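You operate a simulated robot arm through the tools that you are given. There is no shell and no other tool. Be economical: measure what you need, move in short steps, check, and stop when the job is done.

Carry out the task below with a simulated two-armed robot. There is one attempt and no reset: what you move stays moved.

JOB
Find the depth for the trial strap: go one mark deeper until the eyelet rolls flat.
Fine: lay it on the drawn-out bed, push the bed in, hands clear of the ram, one stroke at each mark from where the dial stands, split nothing, draw the bed out at the end.

Only the result counts: the job must be done as asked and must still hold three seconds after the hand-in. Knocking over, shifting, dropping, spilling or breaking anything else fails it.

ROBOT AND FRAMES
Two 7-joint arms with two-finger grippers on one trunk, on a base that drives. Base frame: it is fixed to the floor where the robot stands at the start and does not move with it; the origin is under the middle of the robot, x ahead of it, y to its left, z up; the surface under the hand at the start is at about z = 0.86. Units: m, rad, N and s.
The left shoulder is at the start at [0.078, 0.151, 0.988], the right one opposite. With the tool pointing down near the work surface each hand reaches from about 0.22 to 0.78 m from the robot's upright axis, wherever it stands, measured 20 degrees to its own side. Places, roughly: press bed [0.5, 0.5, 0.9]; punch dial [0.7, 0.6, 1.1]; rests of the press bed [0.5, 0.5, 0.9]. Payload 2.54 kg a hand.
The tool frame of a hand sits at the grasp point between the pads (the TCP): z along the fingers, y along the line on which they close. The tips reach 0.03 m beyond it. Largest opening 0.116 m; the body of the gripper starts 0.095 m behind the TCP.
Orientation is that of the tool frame in the base frame, as [roll, pitch, yaw] about the fixed x, y, z axes, in that order (R = Rz(yaw) Ry(pitch) Rx(roll)). With the fingers straight down and closing along the base's y, the tool's x points along the base's -x, its y along +y and its z along -z.

CONTROLS
- The arms move only by the tool nudge_tool. It takes "left_deltas", "right_deltas" or both (then of equal length, played together; a hand with none holds still); each is a list of rows, each a list of 7 numbers: the finger opening in m, from 0 to 0.116, then the shift along the base's x, y, z in m, then the turn, a rotation vector about the base's x, y, z in degrees. In form: [[gripper, x, y, z, rx, ry, rz], ...]. A call has 1 to 10 rows; each row shifts and turns the commanded pose from where the row before left it. Rows are played at 5 a second. More than 0.05 m and 0.15 rad between two rows, or a gripper value outside its range, and nothing of the call is played. Where a pose cannot be reached the arm comes as near as it can. A force on the tool above 70 N (or 10 N above the force at the start of the call, whichever is more), or a blocked arm, ends the call early, and 0.2 s more pass. The fingers move at their own pace (about 0.072 m/s each) and stop on an object; they squeeze with about 39 N. The grip force told is the motor's: it shows also when the fingers shut on nothing. Time passes only in rows, and 0.2 s behind the last, so rows that do not move let the fingers close. The reply holds the time, the measured pose of the TCP, the force on the tool along the base axes, the opening and the grip force, in the units named above and with some noise, with the torque about the TCP (base axes, N m) and any sound that the robot's microphone picked up.
- Cameras (640 x 400 px; columns grow to the right, rows downward): "scene" is now at [0.1479, 0.0334, 1.1461]; the picture's right is [0.58, -0.82, 0.00], its down [-0.15, -0.10, -0.98] and it looks along [0.80, 0.57, -0.18] (base axes); focal length 248 px, centre (320, 200). "left" rides on the left gripper at [0.069, 0.015, -0.122] in its tool frame; the picture's right is [-0.22, 0.98, 0.00], its down [-0.83, -0.18, -0.53] and it looks along [-0.52, -0.11, 0.85] (tool axes); focal length 251 px, centre (320, 200). "right" rides on the right gripper at [0.069, -0.015, -0.122] in its tool frame; the picture's right is [0.22, 0.98, 0.00], its down [-0.83, 0.18, -0.53] and it looks along [-0.52, 0.12, 0.85] (tool axes); focal length 251 px, centre (320, 200). There is no depth. A picture from a camera that has moved, and an enlarged one, comes with that camera's place and axes in the base frame and with its lens. The place of the scene camera against the robot may be out by one fixed shift of up to 0.025 m in any direction.
- capture(camera): a new picture of that camera. No time passes.
- raise_lower(by): slides the trunk up (or, below 0, down) by that many m; the arms and the scene camera ride with it, the base frame stays. It gives what a move gives, with no picture.
- drive_base(legs): drives the robot by 1 to 6 legs, each [ahead, left, turn to the left] in m, m and rad, along the robot's own axes; the way and the turn of a leg run together, so that a leg with both is an arc; at most 1.5 m and 3.142 rad a leg. The arms and the cameras ride along, it lands a little off, and it stops where it bumps. It gives what a move gives.
- pan_tilt(pan, tilt): turns the head with the scene camera to pan (to the left, within 1.396 rad either way) and tilt (down, from -0.506 to 1.204), counted from straight ahead of the robot. It gives what a move gives.
- inspect(camera, box): a new picture of the part [left, top, right, bottom] of that camera's present view, enlarged. No time passes.
- close_job(): hands the job in; it is judged then, once.

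Go step by step. Nothing tells you exact positions but the pictures and the camera data: compare them with the known pose of the tool, close in by small moves and look again before you grip or let go. The budget is 120 turns and 108 pictures, counting those below and the enlarged ones. Unless the task says otherwise, let go and move clear before handing in, and close with one line.

The tools are called after "Emit:" by a JSON object that holds its "method" and its "body". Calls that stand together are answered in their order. nudge_tool: Moves the arms, as the interface text tells. Its arguments: {"type":"object","properties":{"left_deltas":{"type":"array","items":{"type":"array","items":{"type":"number"}}},"right_deltas":{"type":"array","items":{"type":"array","items":{"type":"number"}}}},"required":[]} The other tools are called the same way: raise_lower (by) slides the trunk up or down; drive_base (legs) drives the base; pan_tilt (pan, tilt) turns the head that bears the scene camera; capture (camera) takes a picture; inspect (camera, box) takes an enlarged picture of a part of a camera's view; close_job () hands the job in.

At the start:

```text
clock: 0.0
left_tcp_pos: [0.3506, 0.4919, 1.0001]
left_orientation: [-3.141, 0.001, -3.141]
left_contact_force: [-0.4, -0.3, 0.1]
left_moment: [0.01, 0.01, -0.02]
left_opening: 0.1162
left_gripper_force: 0.1
right_tcp_pos: [0.4009, 0.0708, 0.9997]
right_orientation: [3.14, 0.002, 3.14]
right_contact_force: [0.5, 0.9, 0.2]
right_moment: [0.01, 0.0, 0.01]
right_opening: 0.1161
right_gripper_force: 0.2
trunk travel left (down, up): [-0.225, 0.064]
robot x, y, heading: [0.0021, 0.0004, -0.001]
head pan, tilt: [0.614, 0.18]
```

scene: 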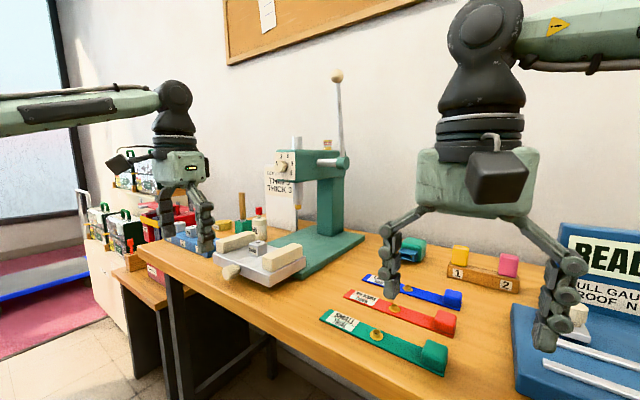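
right: 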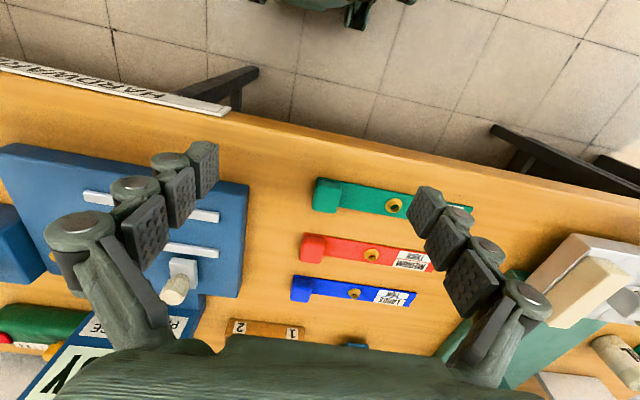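
left: 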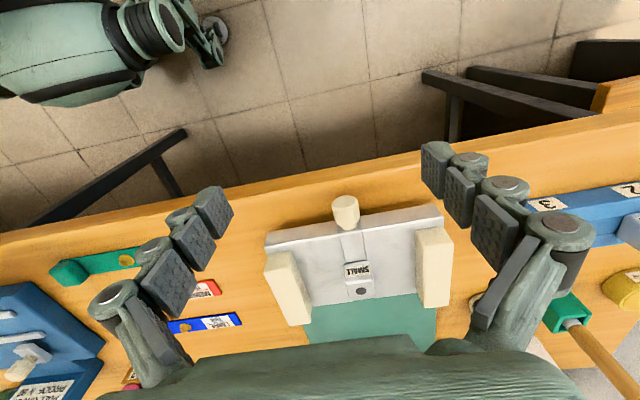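

I see a press with a drawn-out bed, a dial with a note below it, three straps (green, red, blue), a board labelled "READ..." with gauges. I'll look closer at the labels first.

Emit:
{"method": "inspect", "body": {"camera": "scene", "box": [240, 120, 380, 220]}}

Emit:
{"method": "inspect", "body": {"camera": "scene", "box": [310, 230, 530, 390]}}

Emit:
{"method": "inspect", "body": {"camera": "left", "box": [240, 180, 480, 340]}}

Emit:
{"method": "pan_tilt", "body": {"pan": -0.2, "tilt": 0.5}}

Emit:
{"method": "capture", "body": {"camera": "scene"}}

```text
4.00 times, centred on (310, 170) of scene
camera zoom: at [0.1479, 0.0334, 1.1461], right [0.58, -0.82, 0.0], down [-0.15, -0.1, -0.98], along [0.8, 0.57, -0.18], focal length 991 px, centre (360, 320)
```

zoom: 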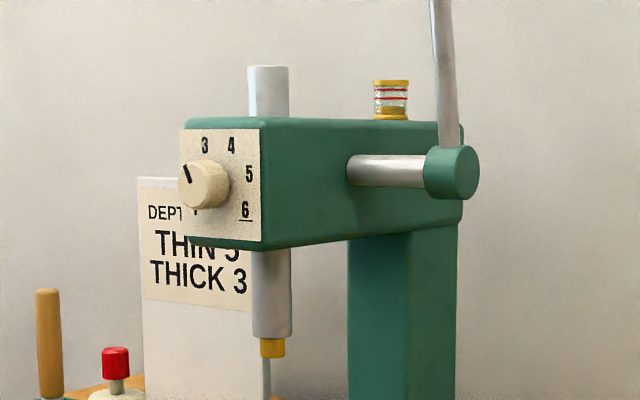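

```text
2.50 times, centred on (420, 310) of scene
camera zoom: at [0.1479, 0.0334, 1.1461], right [0.58, -0.82, 0.0], down [-0.15, -0.1, -0.98], along [0.8, 0.57, -0.18], focal length 620 px, centre (70, -75)
```

zoom: 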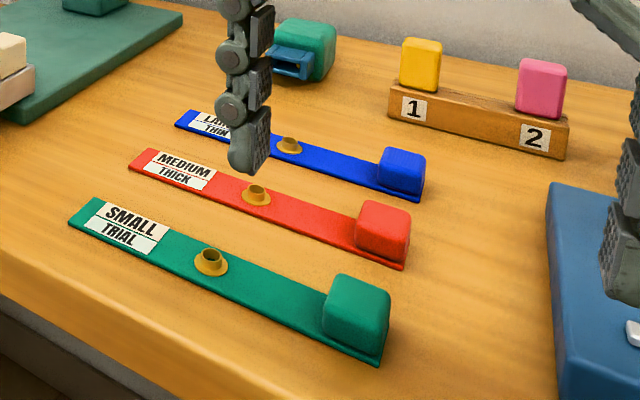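

```text
2.50 times, centred on (360, 260) of left
camera zoom: at [0.2808, 0.5071, 1.1225], right [0.21, 0.98, 0.0], down [0.83, -0.18, 0.53], along [0.52, -0.11, -0.85], focal length 629 px, centre (220, 50)
```

zoom: 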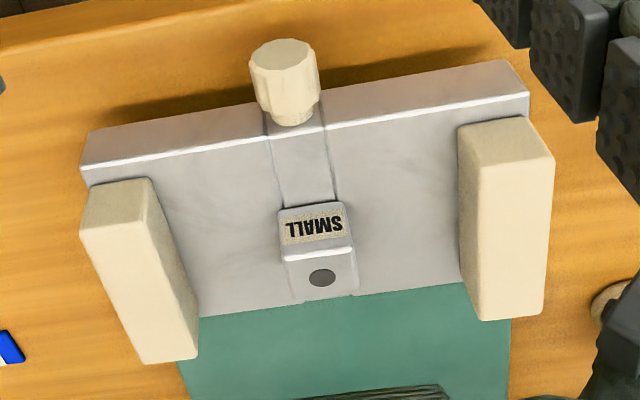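

```text
clock: 1.1
left_tcp_pos: [0.3503, 0.4932, 1.0009]
left_orientation: [3.141, 0.002, -3.139]
left_contact_force: [0.0, 0.6, 0.4]
left_moment: [0.01, 0.03, 0.0]
left_opening: 0.1161
left_gripper_force: 0.0
right_tcp_pos: [0.4023, 0.0713, 1.0005]
right_orientation: [3.14, 0.002, 3.14]
right_contact_force: [0.5, 0.6, -0.8]
right_moment: [-0.01, -0.01, -0.05]
right_opening: 0.1163
right_gripper_force: 0.1
trunk travel left (down, up): [-0.225, 0.064]
robot x, y, heading: [-0.0018, 0.0008, 0.0]
head pan, tilt: [-0.201, 0.499]
```

```text
101 pictures are left
camera scene: at [0.1611, -0.0384, 1.1166], right [-0.2, -0.98, 0.0], down [-0.47, 0.1, -0.88], along [0.86, -0.17, -0.48], focal length 248 px, centre (320, 200)
```

scene: 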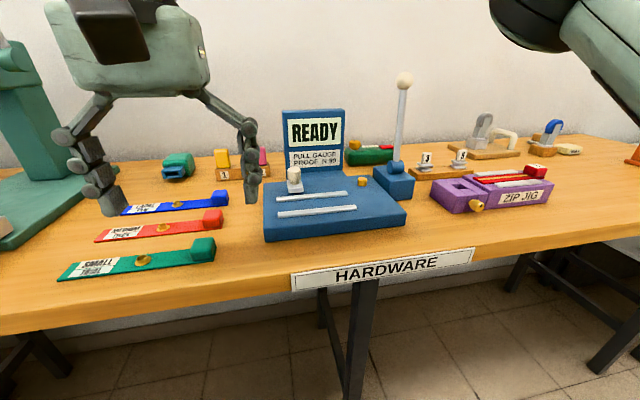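

The trial strap is the green "SMALL / TRIAL" one, and the bed carries the SMALL anvil. Next I look at the press and its dial more closely.

Emit:
{"method": "pan_tilt", "body": {"pan": 0.75, "tilt": 0.35}}

Emit:
{"method": "capture", "body": {"camera": "scene"}}

Emit:
{"method": "inspect", "body": {"camera": "scene", "box": [220, 170, 380, 270]}}

Emit:
{"method": "inspect", "body": {"camera": "right", "box": [280, 160, 480, 310]}}

```text
clock: 2.4
left_tcp_pos: [0.3492, 0.4921, 0.9999]
left_orientation: [3.141, 0.002, -3.14]
left_contact_force: [-0.2, 0.1, 0.7]
left_moment: [-0.01, 0.01, 0.02]
left_opening: 0.1162
left_gripper_force: 0.0
right_tcp_pos: [0.401, 0.072, 1.0005]
right_orientation: [3.14, 0.0, 3.14]
right_contact_force: [-0.9, 0.0, -0.2]
right_moment: [0.0, -0.02, 0.0]
right_opening: 0.1161
right_gripper_force: 0.0
trunk travel left (down, up): [-0.225, 0.064]
robot x, y, heading: [0.0001, 0.001, -0.001]
head pan, tilt: [0.75, 0.351]
```

```text
100 pictures are left
camera scene: at [0.1401, 0.0431, 1.1302], right [0.68, -0.73, 0.0], down [-0.25, -0.23, -0.94], along [0.69, 0.64, -0.34], focal length 248 px, centre (320, 200)
```

scene: 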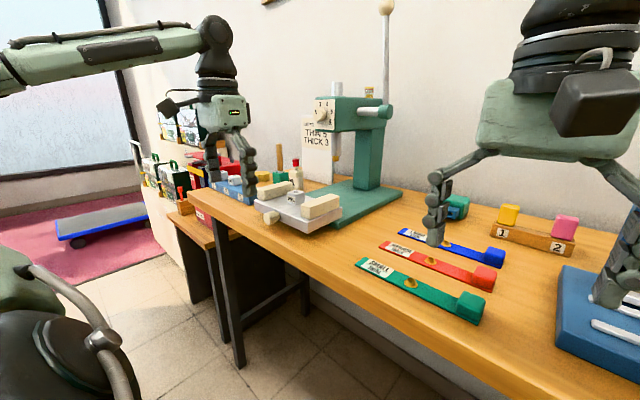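

```text
4.00 times, centred on (300, 220) of scene
camera zoom: at [0.1401, 0.0431, 1.1302], right [0.68, -0.73, 0.0], down [-0.25, -0.23, -0.94], along [0.69, 0.64, -0.34], focal length 991 px, centre (400, 120)
```

zoom: 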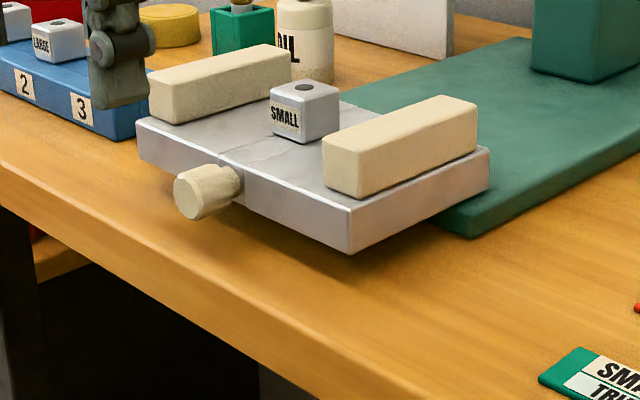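

```text
2.67 times, centred on (380, 235) of right
camera zoom: at [0.332, 0.0565, 1.1218], right [-0.21, 0.98, 0.0], down [0.83, 0.18, 0.53], along [0.52, 0.12, -0.84], focal length 670 px, centre (160, 107)
```

zoom: 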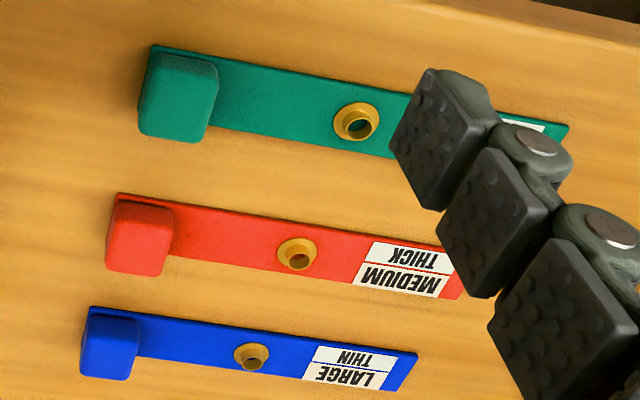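

Layout is clear: press ram around x≈0.69, y≈0.50, drawn-out bed with the anvil at about (0.54, 0.50), green strap at y 0.08–0.29. I'll bring the left hand in, then drive left so both the strap and press are in reach.

Emit:
{"method": "nudge_tool", "body": {"left_deltas": [[0.116, 0, -0.04, 0.03, 0, 0, 0], [0.116, 0, -0.04, 0.03, 0, 0, 0], [0.116, 0, -0.04, 0.0, 0, 0, 0]]}}

Emit:
{"method": "drive_base", "body": {"legs": [[0, 0.3, 0]]}}

Emit:
{"method": "pan_tilt", "body": {"pan": 0.3, "tilt": 0.3}}

Emit:
{"method": "capture", "body": {"camera": "scene"}}

```text
clock: 3.2
left_tcp_pos: [0.3487, 0.3725, 1.0602]
left_orientation: [3.141, 0.0, -3.139]
left_contact_force: [-1.2, 0.2, -0.1]
left_moment: [0.03, 0.01, -0.03]
left_opening: 0.1159
left_gripper_force: 0.0
right_tcp_pos: [0.4007, 0.0721, 0.9997]
right_orientation: [3.141, -0.002, 3.139]
right_contact_force: [0.5, 0.2, 0.3]
right_moment: [-0.06, 0.0, 0.0]
right_opening: 0.1161
right_gripper_force: 0.1
trunk travel left (down, up): [-0.225, 0.064]
robot x, y, heading: [0.0023, 0.0005, 0.001]
head pan, tilt: [0.75, 0.351]
```

```text
clock: 6.6
left_tcp_pos: [0.351, 0.6672, 1.0609]
left_orientation: [-3.14, 0.002, 3.139]
left_contact_force: [-0.6, -0.6, 0.4]
left_moment: [-0.02, -0.01, 0.01]
left_opening: 0.1161
left_gripper_force: 0.1
right_tcp_pos: [0.4035, 0.3668, 1.0001]
right_orientation: [3.14, -0.001, 3.138]
right_contact_force: [-0.8, -0.6, 0.7]
right_moment: [0.02, 0.0, 0.0]
right_opening: 0.1158
right_gripper_force: 0.0
trunk travel left (down, up): [-0.225, 0.064]
robot x, y, heading: [-0.001, 0.2947, -0.001]
head pan, tilt: [0.75, 0.351]
```

```text
clock: 7.5
left_tcp_pos: [0.3497, 0.6678, 1.0601]
left_orientation: [-3.141, 0.002, 3.14]
left_contact_force: [-0.1, 0.6, 0.1]
left_moment: [-0.04, -0.02, 0.04]
left_opening: 0.1159
left_gripper_force: 0.1
right_tcp_pos: [0.4026, 0.3668, 1.0002]
right_orientation: [3.14, 0.004, 3.137]
right_contact_force: [0.1, 0.5, -0.6]
right_moment: [0.02, -0.01, -0.01]
right_opening: 0.1161
right_gripper_force: 0.1
trunk travel left (down, up): [-0.225, 0.064]
robot x, y, heading: [0.0044, 0.3006, -0.001]
head pan, tilt: [0.3, 0.3]
```

```text
97 pictures are left
camera scene: at [0.1615, 0.3027, 1.135], right [0.29, -0.96, 0.0], down [-0.28, -0.09, -0.96], along [0.91, 0.28, -0.3], focal length 248 px, centre (320, 200)
```

scene: 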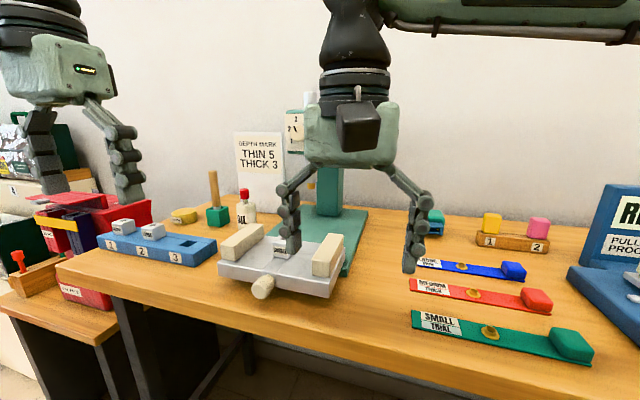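

The robot moved left 0.30. Next I bring the right hand above the green strap's block and look.

Emit:
{"method": "nudge_tool", "body": {"right_deltas": [[0.116, 0.015, -0.05, 0, 0, 0, 0], [0.116, 0.015, -0.05, 0, 0, 0, 0], [0.116, 0.015, -0.05, 0, 0, 0, 0], [0.116, 0.015, -0.05, 0, 0, 0, 0], [0.116, 0.01, -0.05, 0, 0, 0, 0], [0.116, 0, -0.02, -0.03, 0, 0, 0]]}}

Emit:
{"method": "capture", "body": {"camera": "right"}}

Emit:
{"method": "inspect", "body": {"camera": "scene", "box": [220, 90, 380, 190]}}

Emit:
{"method": "capture", "body": {"camera": "scene"}}

```text
refused: row 1 steps farther than a row can; nothing moved
```

```text
96 pictures are left
camera right: at [0.3325, 0.3514, 1.1219], right [-0.21, 0.98, 0.0], down [0.83, 0.18, 0.54], along [0.52, 0.11, -0.84], focal length 251 px, centre (320, 200)
```

right: 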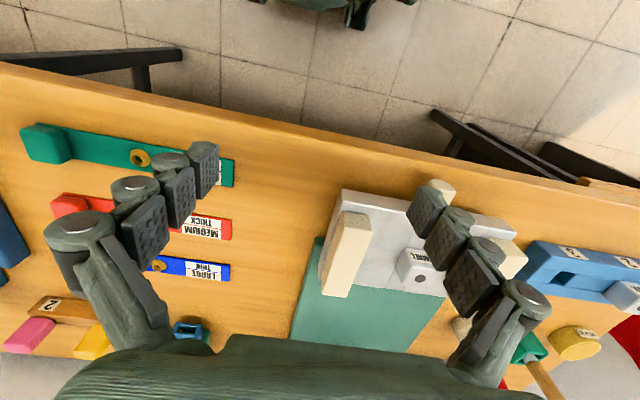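

```text
4.00 times, centred on (300, 140) of scene
camera zoom: at [0.1615, 0.3027, 1.135], right [0.29, -0.96, 0.0], down [-0.28, -0.09, -0.96], along [0.91, 0.28, -0.3], focal length 991 px, centre (400, 440)
```

zoom: 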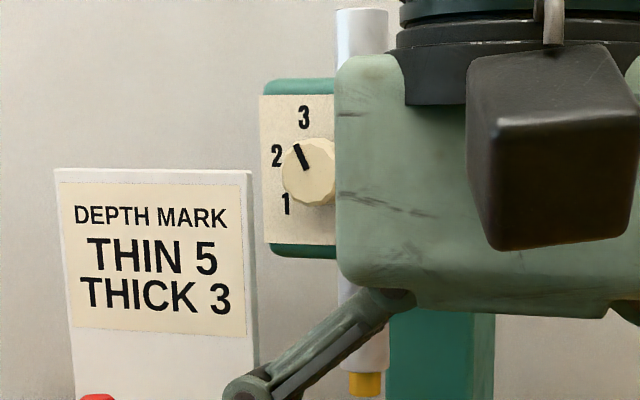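

```text
94 pictures are left
camera scene: at [0.1615, 0.3027, 1.135], right [0.29, -0.96, 0.0], down [-0.28, -0.09, -0.96], along [0.91, 0.28, -0.3], focal length 248 px, centre (320, 200)
```

scene: 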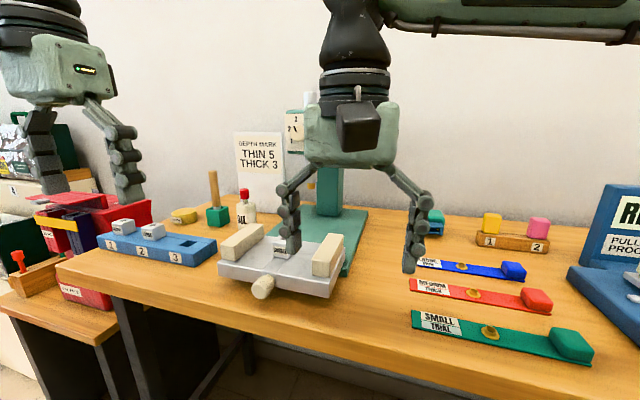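

The row was too long; I retry with shorter rows.

Emit:
{"method": "nudge_tool", "body": {"right_deltas": [[0.116, 0.012, -0.045, 0, 0, 0, 0], [0.116, 0.012, -0.045, 0, 0, 0, 0], [0.116, 0.012, -0.045, 0, 0, 0, 0], [0.116, 0.012, -0.045, 0, 0, 0, 0], [0.116, 0.01, -0.045, 0, 0, 0, 0], [0.116, 0.01, -0.045, 0, 0, 0, 0], [0.116, 0, 0, -0.03, 0, 0, 0], [0.116, 0, 0, 0, 0, 0, 0]]}}

Emit:
{"method": "capture", "body": {"camera": "right"}}

Emit:
{"method": "capture", "body": {"camera": "scene"}}

Emit:
{"method": "inspect", "body": {"camera": "scene", "box": [220, 70, 380, 170]}}

```text
clock: 9.3
left_tcp_pos: [0.3503, 0.6666, 1.0599]
left_orientation: [3.141, 0.0, 3.139]
left_contact_force: [0.9, 0.2, 0.3]
left_moment: [0.03, -0.04, 0.0]
left_opening: 0.1157
left_gripper_force: 0.2
right_tcp_pos: [0.4678, 0.0954, 0.9716]
right_orientation: [3.141, 0.0, 3.138]
right_contact_force: [0.1, -0.5, -0.4]
right_moment: [-0.03, 0.03, 0.02]
right_opening: 0.1159
right_gripper_force: 0.0
trunk travel left (down, up): [-0.225, 0.064]
robot x, y, heading: [0.0014, 0.2965, -0.004]
head pan, tilt: [0.3, 0.3]
```

```text
93 pictures are left
camera right: at [0.3991, 0.0811, 1.0933], right [-0.21, 0.98, 0.0], down [0.83, 0.18, 0.54], along [0.52, 0.11, -0.84], focal length 251 px, centre (320, 200)
```

right: 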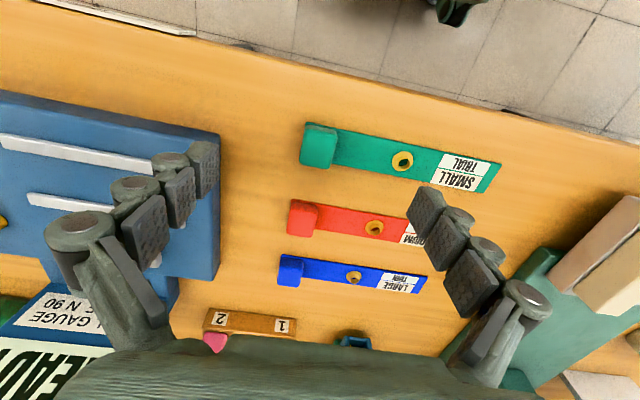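

```text
92 pictures are left
camera scene: at [0.1615, 0.3026, 1.135], right [0.29, -0.96, 0.0], down [-0.28, -0.09, -0.96], along [0.91, 0.28, -0.3], focal length 248 px, centre (320, 200)
```

scene: 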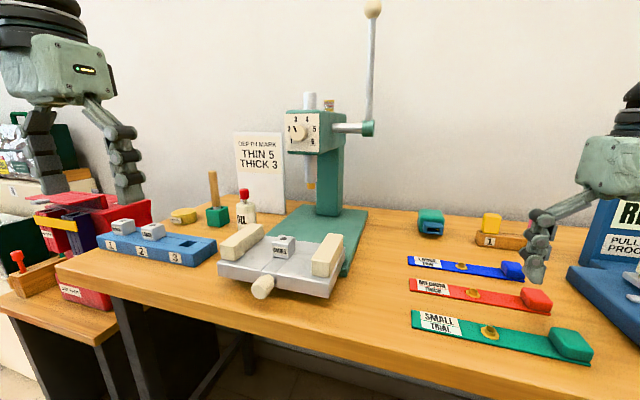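

```text
4.00 times, centred on (300, 120) of scene
camera zoom: at [0.1615, 0.3026, 1.135], right [0.29, -0.96, 0.0], down [-0.28, -0.09, -0.96], along [0.91, 0.28, -0.3], focal length 991 px, centre (400, 520)
```

zoom: 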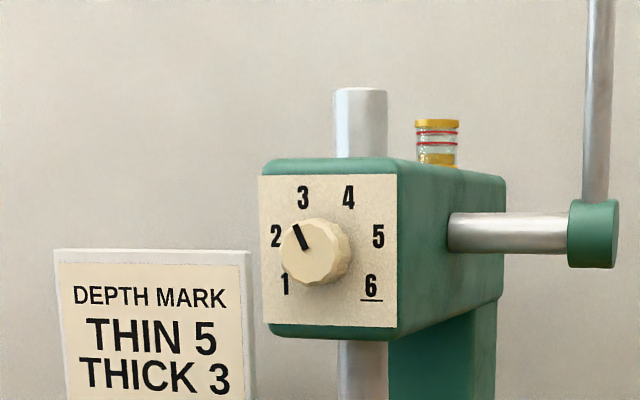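

The dial stands at 3 (mark spacing ≈54°). Now I zoom on the strap from the right hand camera to place the grip.

Emit:
{"method": "inspect", "body": {"camera": "right", "box": [280, 100, 520, 250]}}

Emit:
{"method": "inspect", "body": {"camera": "scene", "box": [400, 290, 620, 390]}}

```text
2.67 times, centred on (400, 175) of right
camera zoom: at [0.3991, 0.0811, 1.0933], right [-0.21, 0.98, 0.0], down [0.83, 0.18, 0.54], along [0.52, 0.11, -0.84], focal length 670 px, centre (107, 267)
```

zoom: 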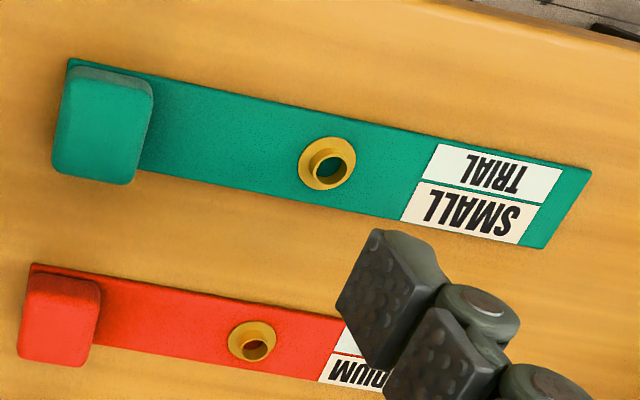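

```text
2.91 times, centred on (510, 340) of scene
camera zoom: at [0.1615, 0.3026, 1.135], right [0.29, -0.96, 0.0], down [-0.28, -0.09, -0.96], along [0.91, 0.28, -0.3], focal length 721 px, centre (-233, -207)
```

zoom: 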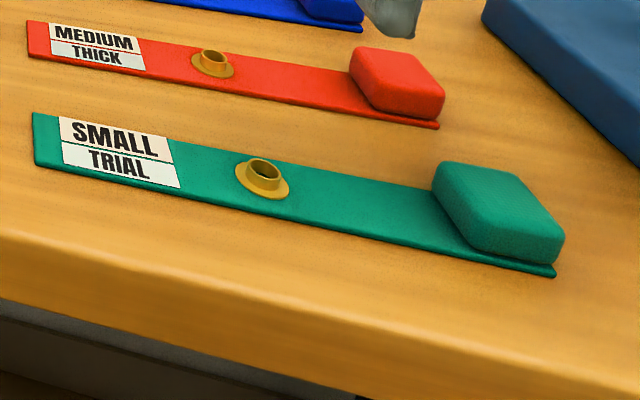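

The strap runs straight along y: x centre 0.478, eyelet at (0.478, 0.181), block y 0.083–0.110 with its top near 0.884. I lower the right hand over the block with the fingers closing along y.

Emit:
{"method": "nudge_tool", "body": {"right_deltas": [[0.08, 0.01, 0.0015, 0, 0, 0, 0], [0.07, 0, 0, -0.03, 0, 0, 0], [0.07, 0, 0, -0.026, 0, 0, 0], [0.07, 0, 0, -0.01, 0, 0, 0], [0.07, 0, 0, 0, 0, 0, 0]]}}

Emit:
{"method": "capture", "body": {"camera": "right"}}

Emit:
{"method": "inspect", "body": {"camera": "scene", "box": [480, 270, 640, 390]}}

```text
clock: 10.5
left_tcp_pos: [0.3501, 0.6679, 1.06]
left_orientation: [-3.141, 0.0, 3.14]
left_contact_force: [-0.2, 0.4, 0.9]
left_moment: [-0.01, 0.01, 0.02]
left_opening: 0.1158
left_gripper_force: 0.0
right_tcp_pos: [0.4808, 0.0968, 0.9049]
right_orientation: [3.141, 0.002, 3.138]
right_contact_force: [0.1, 0.8, 0.4]
right_moment: [0.01, 0.0, -0.01]
right_opening: 0.0696
right_gripper_force: 0.1
trunk travel left (down, up): [-0.225, 0.064]
robot x, y, heading: [0.0002, 0.2953, -0.0]
head pan, tilt: [0.3, 0.3]
```

```text
88 pictures are left
camera right: at [0.4121, 0.083, 1.0265], right [-0.21, 0.98, 0.0], down [0.83, 0.18, 0.54], along [0.52, 0.11, -0.84], focal length 251 px, centre (320, 200)
```

right: 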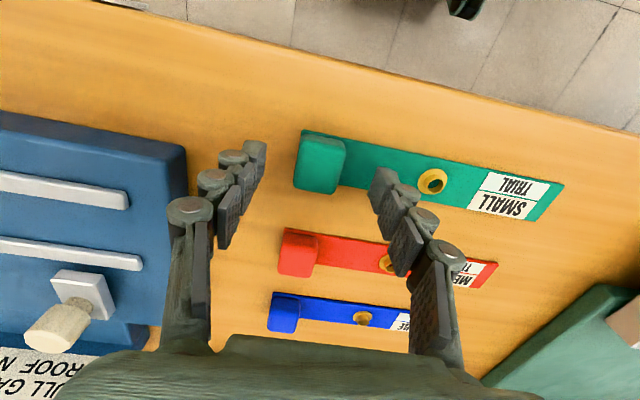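

```text
3.33 times, centred on (560, 330) of scene
camera zoom: at [0.1615, 0.3026, 1.135], right [0.29, -0.96, 0.0], down [-0.28, -0.09, -0.96], along [0.91, 0.28, -0.3], focal length 826 px, centre (-480, -233)
```

zoom: 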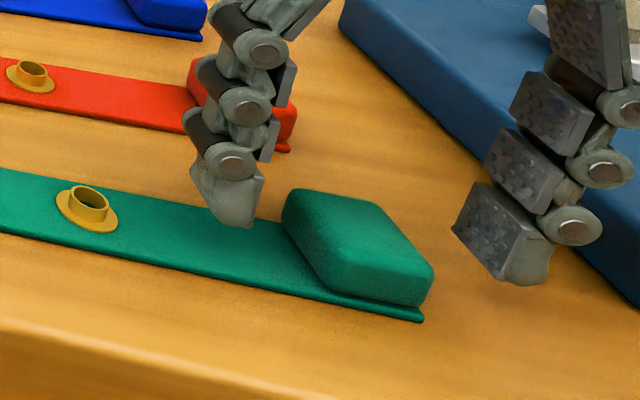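

Emit:
{"method": "nudge_tool", "body": {"right_deltas": [[0.07, -0.002, 0, -0.005, 0, 0, 0], [0.07, 0, 0, -0.003, 0, 0, 0], [0.07, 0, 0, 0, 0, 0, 0]]}}

Emit:
{"method": "inspect", "body": {"camera": "scene", "box": [480, 270, 640, 390]}}

```text
clock: 11.3
left_tcp_pos: [0.3499, 0.6675, 1.0606]
left_orientation: [3.142, 0.003, 3.139]
left_contact_force: [-0.2, -0.2, -0.5]
left_moment: [-0.01, 0.0, -0.01]
left_opening: 0.1161
left_gripper_force: 0.1
right_tcp_pos: [0.4772, 0.0976, 0.8971]
right_orientation: [3.139, 0.002, 3.137]
right_contact_force: [0.5, 0.1, -0.6]
right_moment: [0.01, 0.0, 0.01]
right_opening: 0.0701
right_gripper_force: 0.1
trunk travel left (down, up): [-0.225, 0.064]
robot x, y, heading: [-0.0026, 0.298, -0.002]
head pan, tilt: [0.3, 0.3]
```

```text
3.33 times, centred on (560, 330) of scene
camera zoom: at [0.1615, 0.3026, 1.135], right [0.29, -0.96, 0.0], down [-0.28, -0.09, -0.96], along [0.91, 0.28, -0.3], focal length 826 px, centre (-480, -233)
```

zoom: 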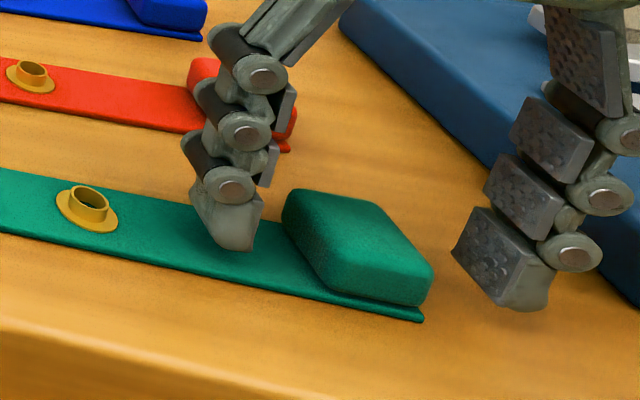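

The fingers straddle the block; I close and lift a little.

Emit:
{"method": "nudge_tool", "body": {"right_deltas": [[0.03, 0, 0, 0, 0, 0, 0], [0.0, 0, 0, 0, 0, 0, 0], [0.0, 0, 0, 0, 0, 0, 0], [0.0, 0, 0, 0.01, 0, 0, 0], [0.0, 0, 0, 0.03, 0, 0, 0], [0.0, 0, 0, 0.03, 0, 0, 0]]}}

Emit:
{"method": "capture", "body": {"camera": "scene"}}

Emit:
{"method": "capture", "body": {"camera": "right"}}

```text
clock: 12.7
left_tcp_pos: [0.3504, 0.6677, 1.0601]
left_orientation: [-3.141, 0.001, 3.138]
left_contact_force: [-0.1, 0.2, -0.9]
left_moment: [-0.01, 0.0, -0.02]
left_opening: 0.1159
left_gripper_force: 0.0
right_tcp_pos: [0.4798, 0.0963, 0.9672]
right_orientation: [3.141, 0.0, 3.139]
right_contact_force: [-0.3, 0.6, -0.7]
right_moment: [-0.01, 0.0, -0.02]
right_opening: 0.0284
right_gripper_force: 39.3
trunk travel left (down, up): [-0.225, 0.064]
robot x, y, heading: [0.0003, 0.2931, -0.003]
head pan, tilt: [0.3, 0.3]
```

```text
85 pictures are left
camera scene: at [0.1613, 0.3027, 1.135], right [0.29, -0.96, 0.0], down [-0.28, -0.09, -0.96], along [0.91, 0.28, -0.3], focal length 248 px, centre (320, 200)
```

scene: 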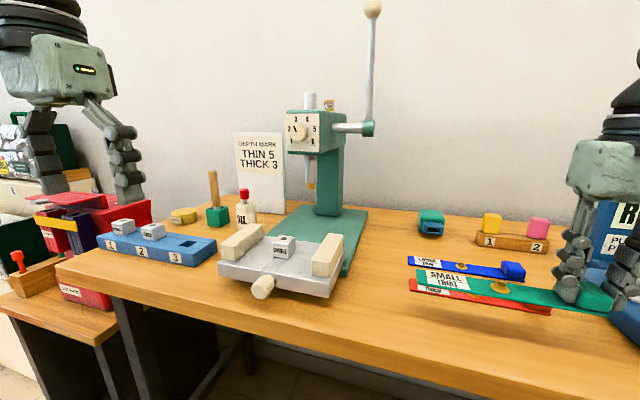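

```text
84 pictures are left
camera right: at [0.4106, 0.0824, 1.0886], right [-0.21, 0.98, 0.0], down [0.83, 0.18, 0.53], along [0.52, 0.11, -0.84], focal length 251 px, centre (320, 200)
```

right: 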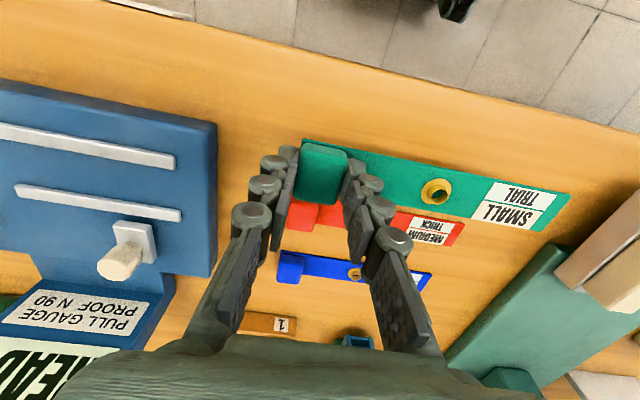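

The strap is held level, eyelet 0.085 m to the +y side of the TCP. By triangulation the anvil hole is near (0.52, 0.503, 0.937); I carry the strap above it, staying high.

Emit:
{"method": "nudge_tool", "body": {"right_deltas": [[0.0, 0, 0, 0.04, 0, 0, 0], [0.0, 0, 0.01, 0.03, 0, 0, 0], [0.0, 0.005, 0.04, 0, 0, 0, 0], [0.0, 0.005, 0.04, 0, 0, 0, 0], [0.0, 0.005, 0.04, 0, 0, 0, 0], [0.0, 0.005, 0.04, 0, 0, 0, 0], [0.0, 0.005, 0.04, 0, 0, 0, 0], [0, 0.005, 0.04, 0, 0, 0, 0], [0, 0.005, 0.04, 0, 0, 0, 0], [0.0, 0.005, 0.03, 0, 0, 0, 0]]}}

Emit:
{"method": "capture", "body": {"camera": "right"}}

Emit:
{"method": "capture", "body": {"camera": "left"}}

Emit:
{"method": "capture", "body": {"camera": "scene"}}

```text
clock: 14.9
left_tcp_pos: [0.3498, 0.6679, 1.0594]
left_orientation: [3.141, 0.001, 3.14]
left_contact_force: [0.2, -0.1, 0.2]
left_moment: [-0.06, -0.02, 0.0]
left_opening: 0.1163
left_gripper_force: 0.0
right_tcp_pos: [0.5228, 0.4172, 1.036]
right_orientation: [3.141, 0.001, 3.137]
right_contact_force: [0.3, 1.2, 0.3]
right_moment: [0.01, 0.0, 0.02]
right_opening: 0.0285
right_gripper_force: 39.2
trunk travel left (down, up): [-0.225, 0.064]
robot x, y, heading: [0.0041, 0.296, -0.003]
head pan, tilt: [0.3, 0.3]
```

```text
83 pictures are left
camera right: at [0.4529, 0.4028, 1.158], right [-0.21, 0.98, 0.0], down [0.83, 0.18, 0.53], along [0.52, 0.11, -0.85], focal length 251 px, centre (320, 200)
```

right: 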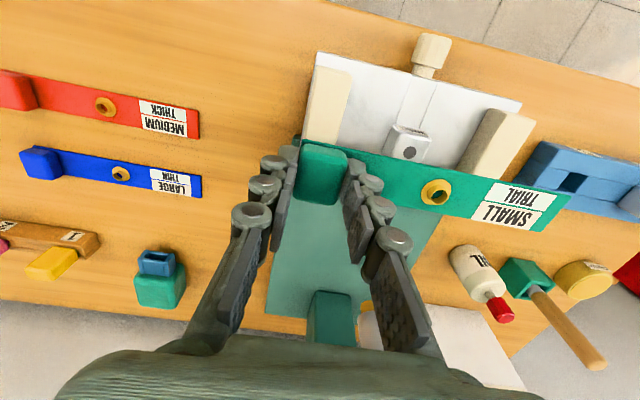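

```text
82 pictures are left
camera left: at [0.2808, 0.6832, 1.1824], right [0.22, 0.98, 0.0], down [0.83, -0.18, 0.53], along [0.52, -0.12, -0.85], focal length 251 px, centre (320, 200)
```

left: 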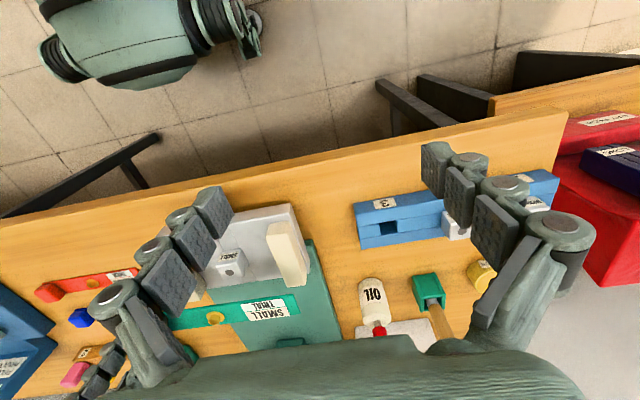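

```text
81 pictures are left
camera scene: at [0.1615, 0.303, 1.1349], right [0.29, -0.96, 0.0], down [-0.28, -0.09, -0.96], along [0.91, 0.28, -0.3], focal length 248 px, centre (320, 200)
```

scene: 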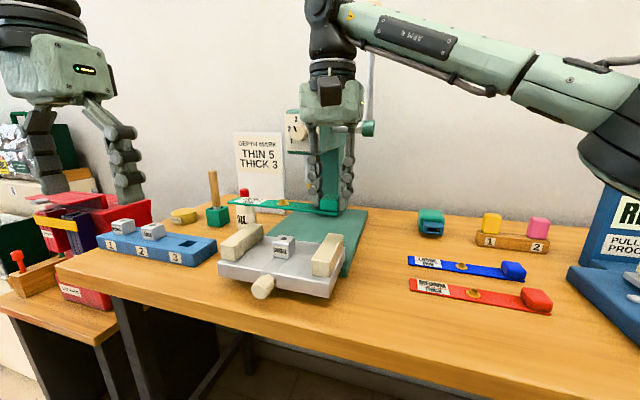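

The triangulated hole is (0.520, 0.503, 0.938); eyelet currently at (0.523, 0.502). I lower to about 1 cm above the anvil and check again.

Emit:
{"method": "nudge_tool", "body": {"right_deltas": [[0.0, -0.003, 0.0005, -0.02, 0, 0, 0], [0.0, 0, 0, -0.02, 0, 0, 0], [0.0, 0, 0, -0.007, 0, 0, 0], [0.0, 0, 0, 0, 0, 0, 0]]}}

Emit:
{"method": "inspect", "body": {"camera": "right", "box": [280, 60, 560, 235]}}

Emit:
{"method": "inspect", "body": {"camera": "scene", "box": [210, 180, 370, 300]}}

Emit:
{"method": "inspect", "body": {"camera": "left", "box": [140, 190, 340, 340]}}

```text
clock: 15.9
left_tcp_pos: [0.351, 0.667, 1.0607]
left_orientation: [3.141, 0.0, 3.139]
left_contact_force: [-0.1, -0.3, 0.0]
left_moment: [0.01, 0.01, 0.01]
left_opening: 0.1158
left_gripper_force: 0.1
right_tcp_pos: [0.5168, 0.418, 0.9876]
right_orientation: [3.141, 0.001, 3.138]
right_contact_force: [0.6, 0.0, -0.7]
right_moment: [-0.03, -0.05, 0.0]
right_opening: 0.0289
right_gripper_force: 38.7
trunk travel left (down, up): [-0.225, 0.064]
robot x, y, heading: [0.0013, 0.2935, -0.003]
head pan, tilt: [0.3, 0.3]
```

```text
2.29 times, centred on (420, 148) of right
camera zoom: at [0.4468, 0.403, 1.1098], right [-0.21, 0.98, 0.0], down [0.83, 0.18, 0.54], along [0.52, 0.11, -0.84], focal length 575 px, centre (91, 320)
```

zoom: 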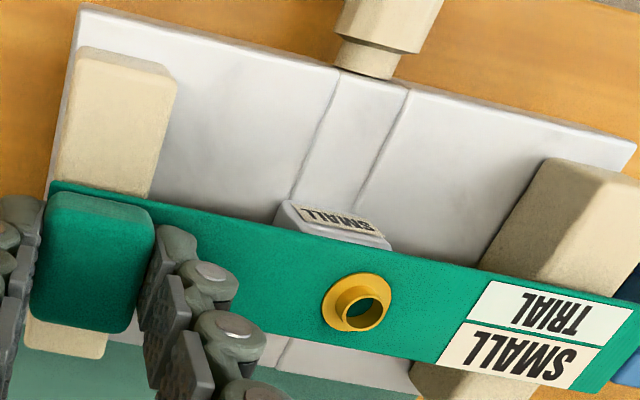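

```text
3.33 times, centred on (290, 240) of scene
camera zoom: at [0.1615, 0.3026, 1.135], right [0.29, -0.96, 0.0], down [-0.28, -0.09, -0.96], along [0.91, 0.28, -0.3], focal length 826 px, centre (420, 67)
```

zoom: 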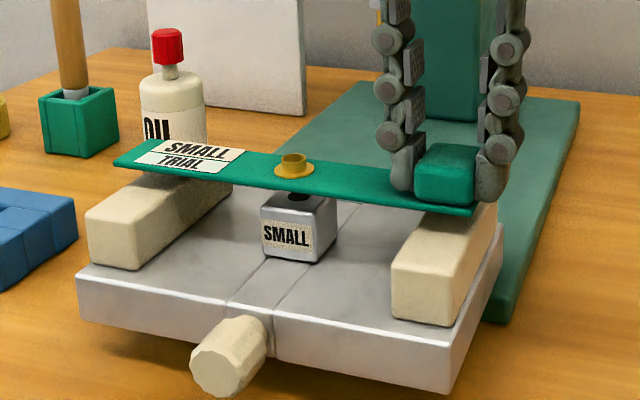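

```text
2.67 times, centred on (240, 265) of left
camera zoom: at [0.2808, 0.6828, 1.1826], right [0.22, 0.98, 0.0], down [0.83, -0.18, 0.53], along [0.52, -0.12, -0.85], focal length 670 px, centre (533, 27)
```

zoom: 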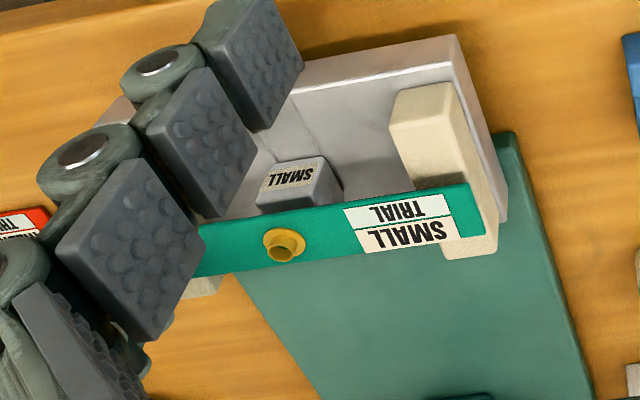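

The strap hovers ~1 cm above the anvil, with the eyelet about 3 mm short in x. I correct and lower most of the way.

Emit:
{"method": "nudge_tool", "body": {"right_deltas": [[0.0, 0.003, 0, -0.004, 0, 0, 0], [0.0, 0, 0, -0.004, 0, 0, 0], [0.0, 0, 0, 0, 0, 0, 0]]}}

Emit:
{"method": "inspect", "body": {"camera": "right", "box": [380, 100, 480, 220]}}

Emit:
{"method": "inspect", "body": {"camera": "scene", "box": [245, 200, 345, 275]}}

```text
clock: 16.7
left_tcp_pos: [0.3497, 0.668, 1.0593]
left_orientation: [3.141, 0.003, 3.14]
left_contact_force: [1.3, -0.9, 0.3]
left_moment: [0.05, -0.04, 0.01]
left_opening: 0.1163
left_gripper_force: 0.1
right_tcp_pos: [0.517, 0.418, 0.9803]
right_orientation: [3.14, 0.001, 3.138]
right_contact_force: [0.9, -1.1, -0.4]
right_moment: [-0.01, -0.02, -0.01]
right_opening: 0.0286
right_gripper_force: 38.5
trunk travel left (down, up): [-0.225, 0.064]
robot x, y, heading: [0.0021, 0.293, -0.0]
head pan, tilt: [0.3, 0.3]
```

```text
3.33 times, centred on (430, 160) of right
camera zoom: at [0.4492, 0.4022, 1.1024], right [-0.21, 0.98, 0.0], down [0.83, 0.18, 0.53], along [0.52, 0.11, -0.84], focal length 838 px, centre (-47, 333)
```

zoom: 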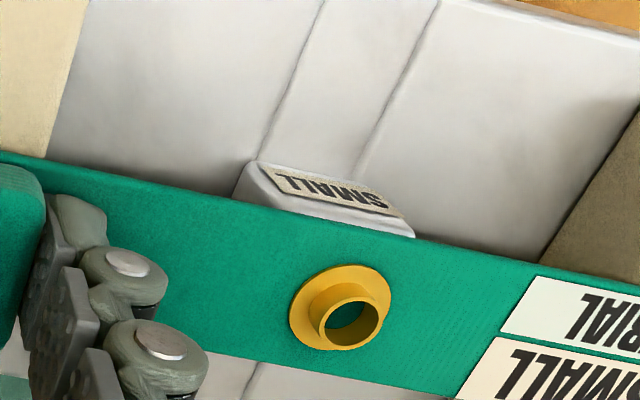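

```text
5.33 times, centred on (295, 238) of scene
camera zoom: at [0.1615, 0.3026, 1.135], right [0.29, -0.96, 0.0], down [-0.28, -0.09, -0.96], along [0.91, 0.28, -0.3], focal length 1322 px, centre (453, 0)
```

zoom: 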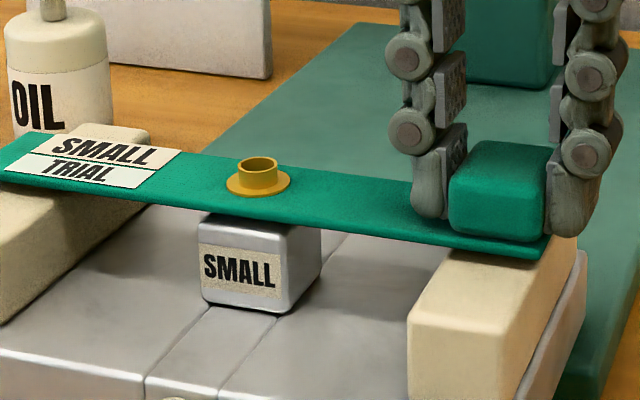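

The eyelet and hole agree to about a millimetre. I lower in small steps until contact.

Emit:
{"method": "nudge_tool", "body": {"right_deltas": [[0.0, 0.0005, 0, -0.002, 0, 0, 0], [0.0, 0, 0, -0.002, 0, 0, 0], [0.0, 0, 0, 0, 0, 0, 0]]}}

Emit:
{"method": "inspect", "body": {"camera": "scene", "box": [210, 200, 350, 300]}}

```text
clock: 17.5
left_tcp_pos: [0.3492, 0.6686, 1.0601]
left_orientation: [3.14, 0.001, 3.14]
left_contact_force: [-0.8, -0.1, 0.3]
left_moment: [0.0, -0.03, -0.01]
left_opening: 0.1158
left_gripper_force: 0.1
right_tcp_pos: [0.5189, 0.4179, 0.9766]
right_orientation: [3.139, 0.001, 3.138]
right_contact_force: [0.7, -0.2, 0.7]
right_moment: [-0.03, -0.02, -0.01]
right_opening: 0.0285
right_gripper_force: 38.8
trunk travel left (down, up): [-0.225, 0.064]
robot x, y, heading: [-0.0023, 0.2955, -0.007]
head pan, tilt: [0.3, 0.3]
```

```text
4.00 times, centred on (280, 250) of scene
camera zoom: at [0.1615, 0.3026, 1.135], right [0.29, -0.96, 0.0], down [-0.28, -0.09, -0.96], along [0.91, 0.28, -0.3], focal length 991 px, centre (480, 0)
```

zoom: 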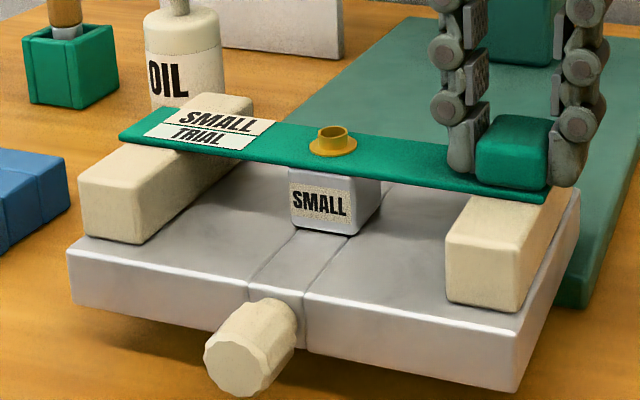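

Emit:
{"method": "nudge_tool", "body": {"right_deltas": [[0.0, 0, 0, -0.001, 0, 0, 0], [0.0, 0, 0, -0.001, 0, 0, 0], [0.0, 0, 0, 0, 0, 0, 0]]}}

Emit:
{"method": "inspect", "body": {"camera": "scene", "box": [275, 210, 365, 270]}}

```text
clock: 18.3
left_tcp_pos: [0.3497, 0.6679, 1.0613]
left_orientation: [-3.141, 0.001, 3.139]
left_contact_force: [0.3, -0.2, -0.6]
left_moment: [-0.02, -0.03, 0.0]
left_opening: 0.1159
left_gripper_force: 0.2
right_tcp_pos: [0.5187, 0.4172, 0.9764]
right_orientation: [3.137, 0.002, 3.137]
right_contact_force: [2.7, -0.9, 10.6]
right_moment: [-0.03, -0.04, -0.06]
right_opening: 0.0284
right_gripper_force: 38.5
trunk travel left (down, up): [-0.225, 0.064]
robot x, y, heading: [0.0008, 0.2951, -0.0]
head pan, tilt: [0.3, 0.3]
```

```text
6.67 times, centred on (320, 240) of scene
camera zoom: at [0.161, 0.3023, 1.1352], right [0.29, -0.96, 0.0], down [-0.28, -0.09, -0.96], along [0.91, 0.28, -0.29], focal length 1652 px, centre (320, -67)
```

zoom: 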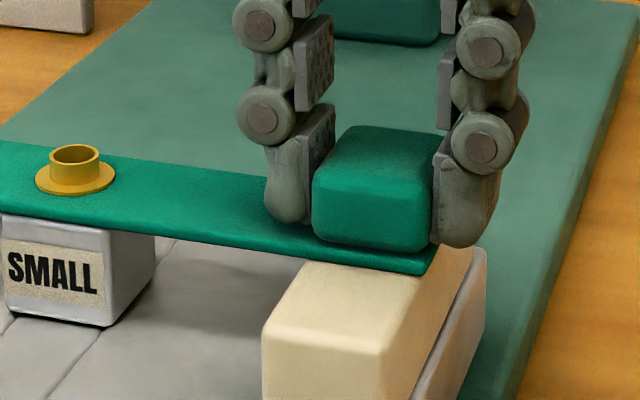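

Contact at the rest/anvil (10 N). I relax a hair, release and lift the right hand away.

Emit:
{"method": "nudge_tool", "body": {"right_deltas": [[0.0, 0, 0, 0.001, 0, 0, 0], [0.05, 0, 0, 0, 0, 0, 0], [0.06, 0, 0, 0, 0, 0, 0], [0.06, 0, 0, 0.02, 0, 0, 0], [0.06, 0, 0, 0.04, 0, 0, 0], [0.06, -0.02, -0.03, 0.03, 0, 0, 0], [0.06, -0.03, -0.03, 0.0, 0, 0, 0], [0.06, -0.03, -0.03, 0.0, 0, 0, 0]]}}

Emit:
{"method": "inspect", "body": {"camera": "scene", "box": [210, 200, 370, 300]}}

Emit:
{"method": "capture", "body": {"camera": "right"}}

```text
clock: 20.1
left_tcp_pos: [0.3492, 0.6674, 1.0607]
left_orientation: [-3.14, 0.002, 3.14]
left_contact_force: [0.0, -0.6, 0.4]
left_moment: [0.02, 0.02, 0.01]
left_opening: 0.1162
left_gripper_force: 0.1
right_tcp_pos: [0.4383, 0.3262, 1.0667]
right_orientation: [-3.141, 0.0, 3.139]
right_contact_force: [0.5, 0.0, 0.4]
right_moment: [0.04, 0.0, -0.02]
right_opening: 0.0601
right_gripper_force: 0.0
trunk travel left (down, up): [-0.225, 0.064]
robot x, y, heading: [0.0028, 0.2942, 0.003]
head pan, tilt: [0.3, 0.3]
```

```text
4.00 times, centred on (290, 250) of scene
camera zoom: at [0.1612, 0.3021, 1.1351], right [0.29, -0.96, 0.0], down [-0.28, -0.09, -0.96], along [0.91, 0.28, -0.3], focal length 991 px, centre (440, 0)
```

zoom: 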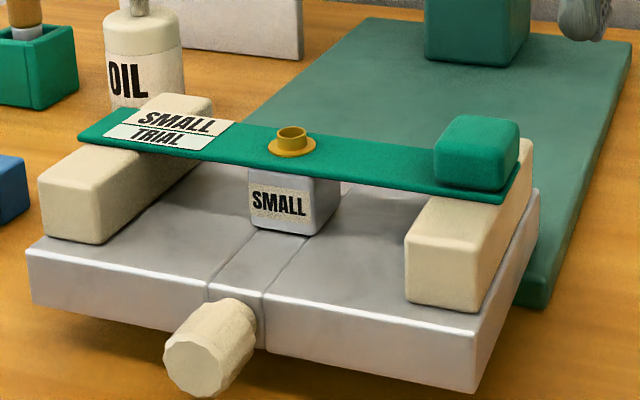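

```text
72 pictures are left
camera right: at [0.3699, 0.3121, 1.1887], right [-0.21, 0.98, 0.0], down [0.83, 0.18, 0.54], along [0.52, 0.11, -0.84], focal length 251 px, centre (320, 200)
```

right: 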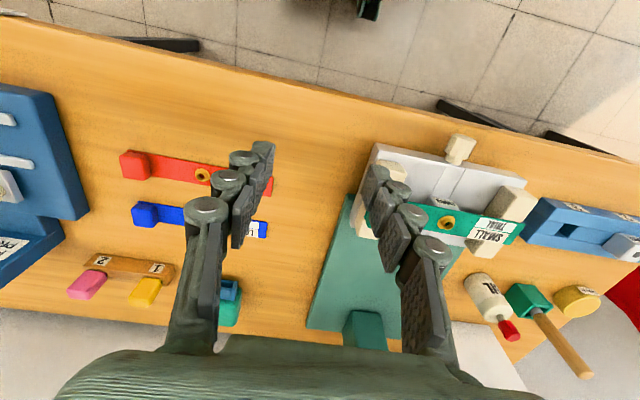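

The strap sits level on both rests and the anvil. Next I push the bed in by its knob (≈(0.442, 0.50, 0.90)) with the left hand tilted ~32° so the wrist stays clear of the dial; right hand moves aside.

Emit:
{"method": "nudge_tool", "body": {"left_deltas": [[0.08, 0.005, -0.04, 0, 0, -8, 0], [0.07, 0.005, -0.04, 0, 0, -8, 0], [0.07, 0.01, -0.04, -0.01, 0, -8, 0], [0.07, 0.01, -0.04, -0.02, 0, -8, 0], [0.07, 0, -0.007, -0.03, 0, 0, 0]], "right_deltas": [[0.06, -0.01, -0.045, 0, 0, 0, 0], [0.06, -0.01, -0.045, 0, 0, 0, 0], [0.06, -0.01, -0.045, 0, 0, 0, 0], [0.06, 0, 0, 0, 0, 0, 0], [0.06, 0, 0, 0, 0, 0, 0]]}}

Emit:
{"method": "capture", "body": {"camera": "left"}}

Emit:
{"method": "capture", "body": {"camera": "scene"}}

```text
clock: 21.3
left_tcp_pos: [0.3802, 0.5005, 0.9988]
left_orientation: [-3.141, 0.561, 3.141]
left_contact_force: [-1.1, 0.2, -0.1]
left_moment: [0.0, 0.02, -0.02]
left_opening: 0.0699
left_gripper_force: 0.1
right_tcp_pos: [0.4074, 0.1922, 1.0666]
right_orientation: [3.14, 0.0, 3.137]
right_contact_force: [-0.4, 0.6, 0.0]
right_moment: [-0.02, 0.03, 0.0]
right_opening: 0.06
right_gripper_force: 0.1
trunk travel left (down, up): [-0.225, 0.064]
robot x, y, heading: [0.0019, 0.2945, -0.002]
head pan, tilt: [0.3, 0.3]
```

```text
71 pictures are left
camera left: at [0.2569, 0.516, 1.067], right [0.18, 0.98, 0.11], down [0.42, -0.18, 0.89], along [0.89, -0.12, -0.44], focal length 251 px, centre (320, 200)
```

left: 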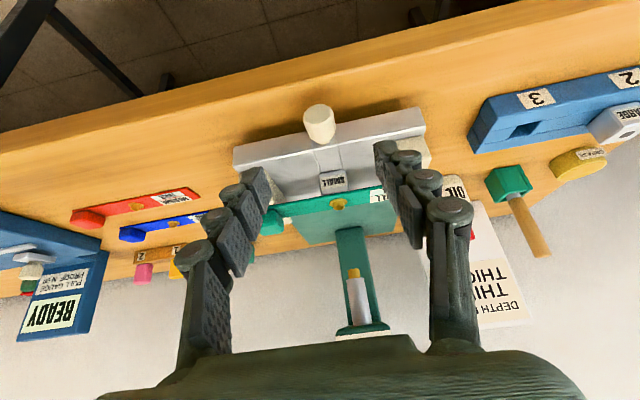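

```text
70 pictures are left
camera scene: at [0.1616, 0.3026, 1.135], right [0.29, -0.96, 0.0], down [-0.28, -0.09, -0.96], along [0.91, 0.28, -0.3], focal length 248 px, centre (320, 200)
```

scene: 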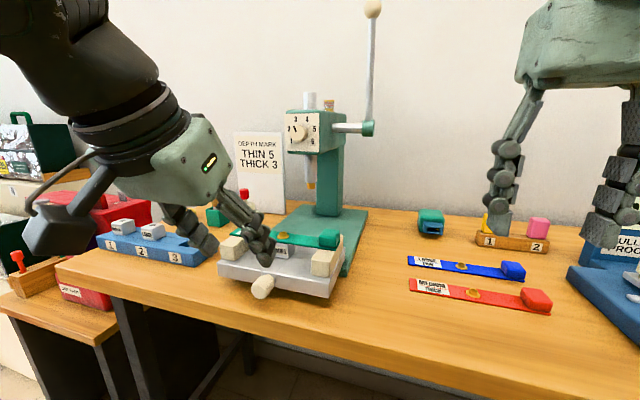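

Emit:
{"method": "nudge_tool", "body": {"left_deltas": [[0.06, 0.018, 0, -0.03, 0, 0, 0], [0.06, 0.018, 0, -0.03, 0, 0, 0], [0.06, 0.016, 0, -0.03, 0, 0, 0], [0.06, 0, 0, 0, 0, 0, 0]]}}

Emit:
{"method": "inspect", "body": {"camera": "scene", "box": [190, 210, 350, 310]}}

Emit:
{"method": "inspect", "body": {"camera": "left", "box": [220, 60, 460, 240]}}

```text
clock: 22.3
left_tcp_pos: [0.432, 0.5019, 0.9082]
left_orientation: [3.139, 0.56, 3.14]
left_contact_force: [-0.6, -0.3, -0.6]
left_moment: [0.02, 0.0, -0.02]
left_opening: 0.0598
left_gripper_force: 0.0
right_tcp_pos: [0.4081, 0.192, 1.0671]
right_orientation: [3.14, 0.002, 3.136]
right_contact_force: [-0.2, 0.3, 0.2]
right_moment: [-0.01, 0.03, 0.02]
right_opening: 0.0599
right_gripper_force: 0.1
trunk travel left (down, up): [-0.225, 0.064]
robot x, y, heading: [-0.0006, 0.2964, 0.005]
head pan, tilt: [0.3, 0.3]
```

```text
4.00 times, centred on (270, 260) of scene
camera zoom: at [0.1614, 0.3026, 1.135], right [0.29, -0.96, 0.0], down [-0.28, -0.09, -0.96], along [0.91, 0.28, -0.3], focal length 991 px, centre (520, -40)
```

zoom: 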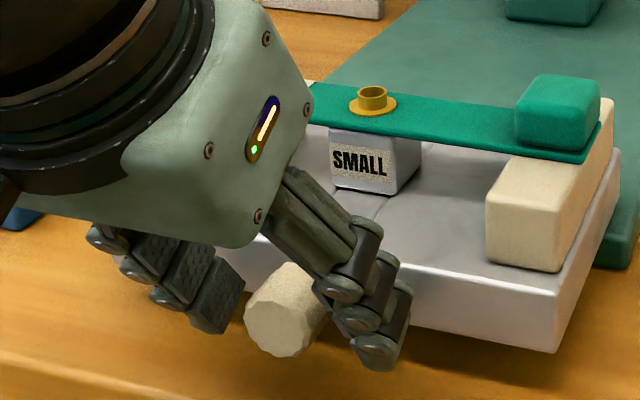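

```text
2.22 times, centred on (340, 150) of left
camera zoom: at [0.3086, 0.5155, 0.9757], right [0.18, 0.98, 0.11], down [0.42, -0.18, 0.89], along [0.89, -0.12, -0.44], focal length 559 px, centre (276, 311)
```

zoom: 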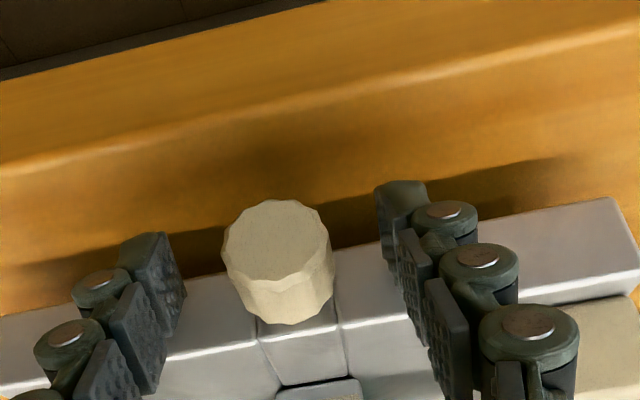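

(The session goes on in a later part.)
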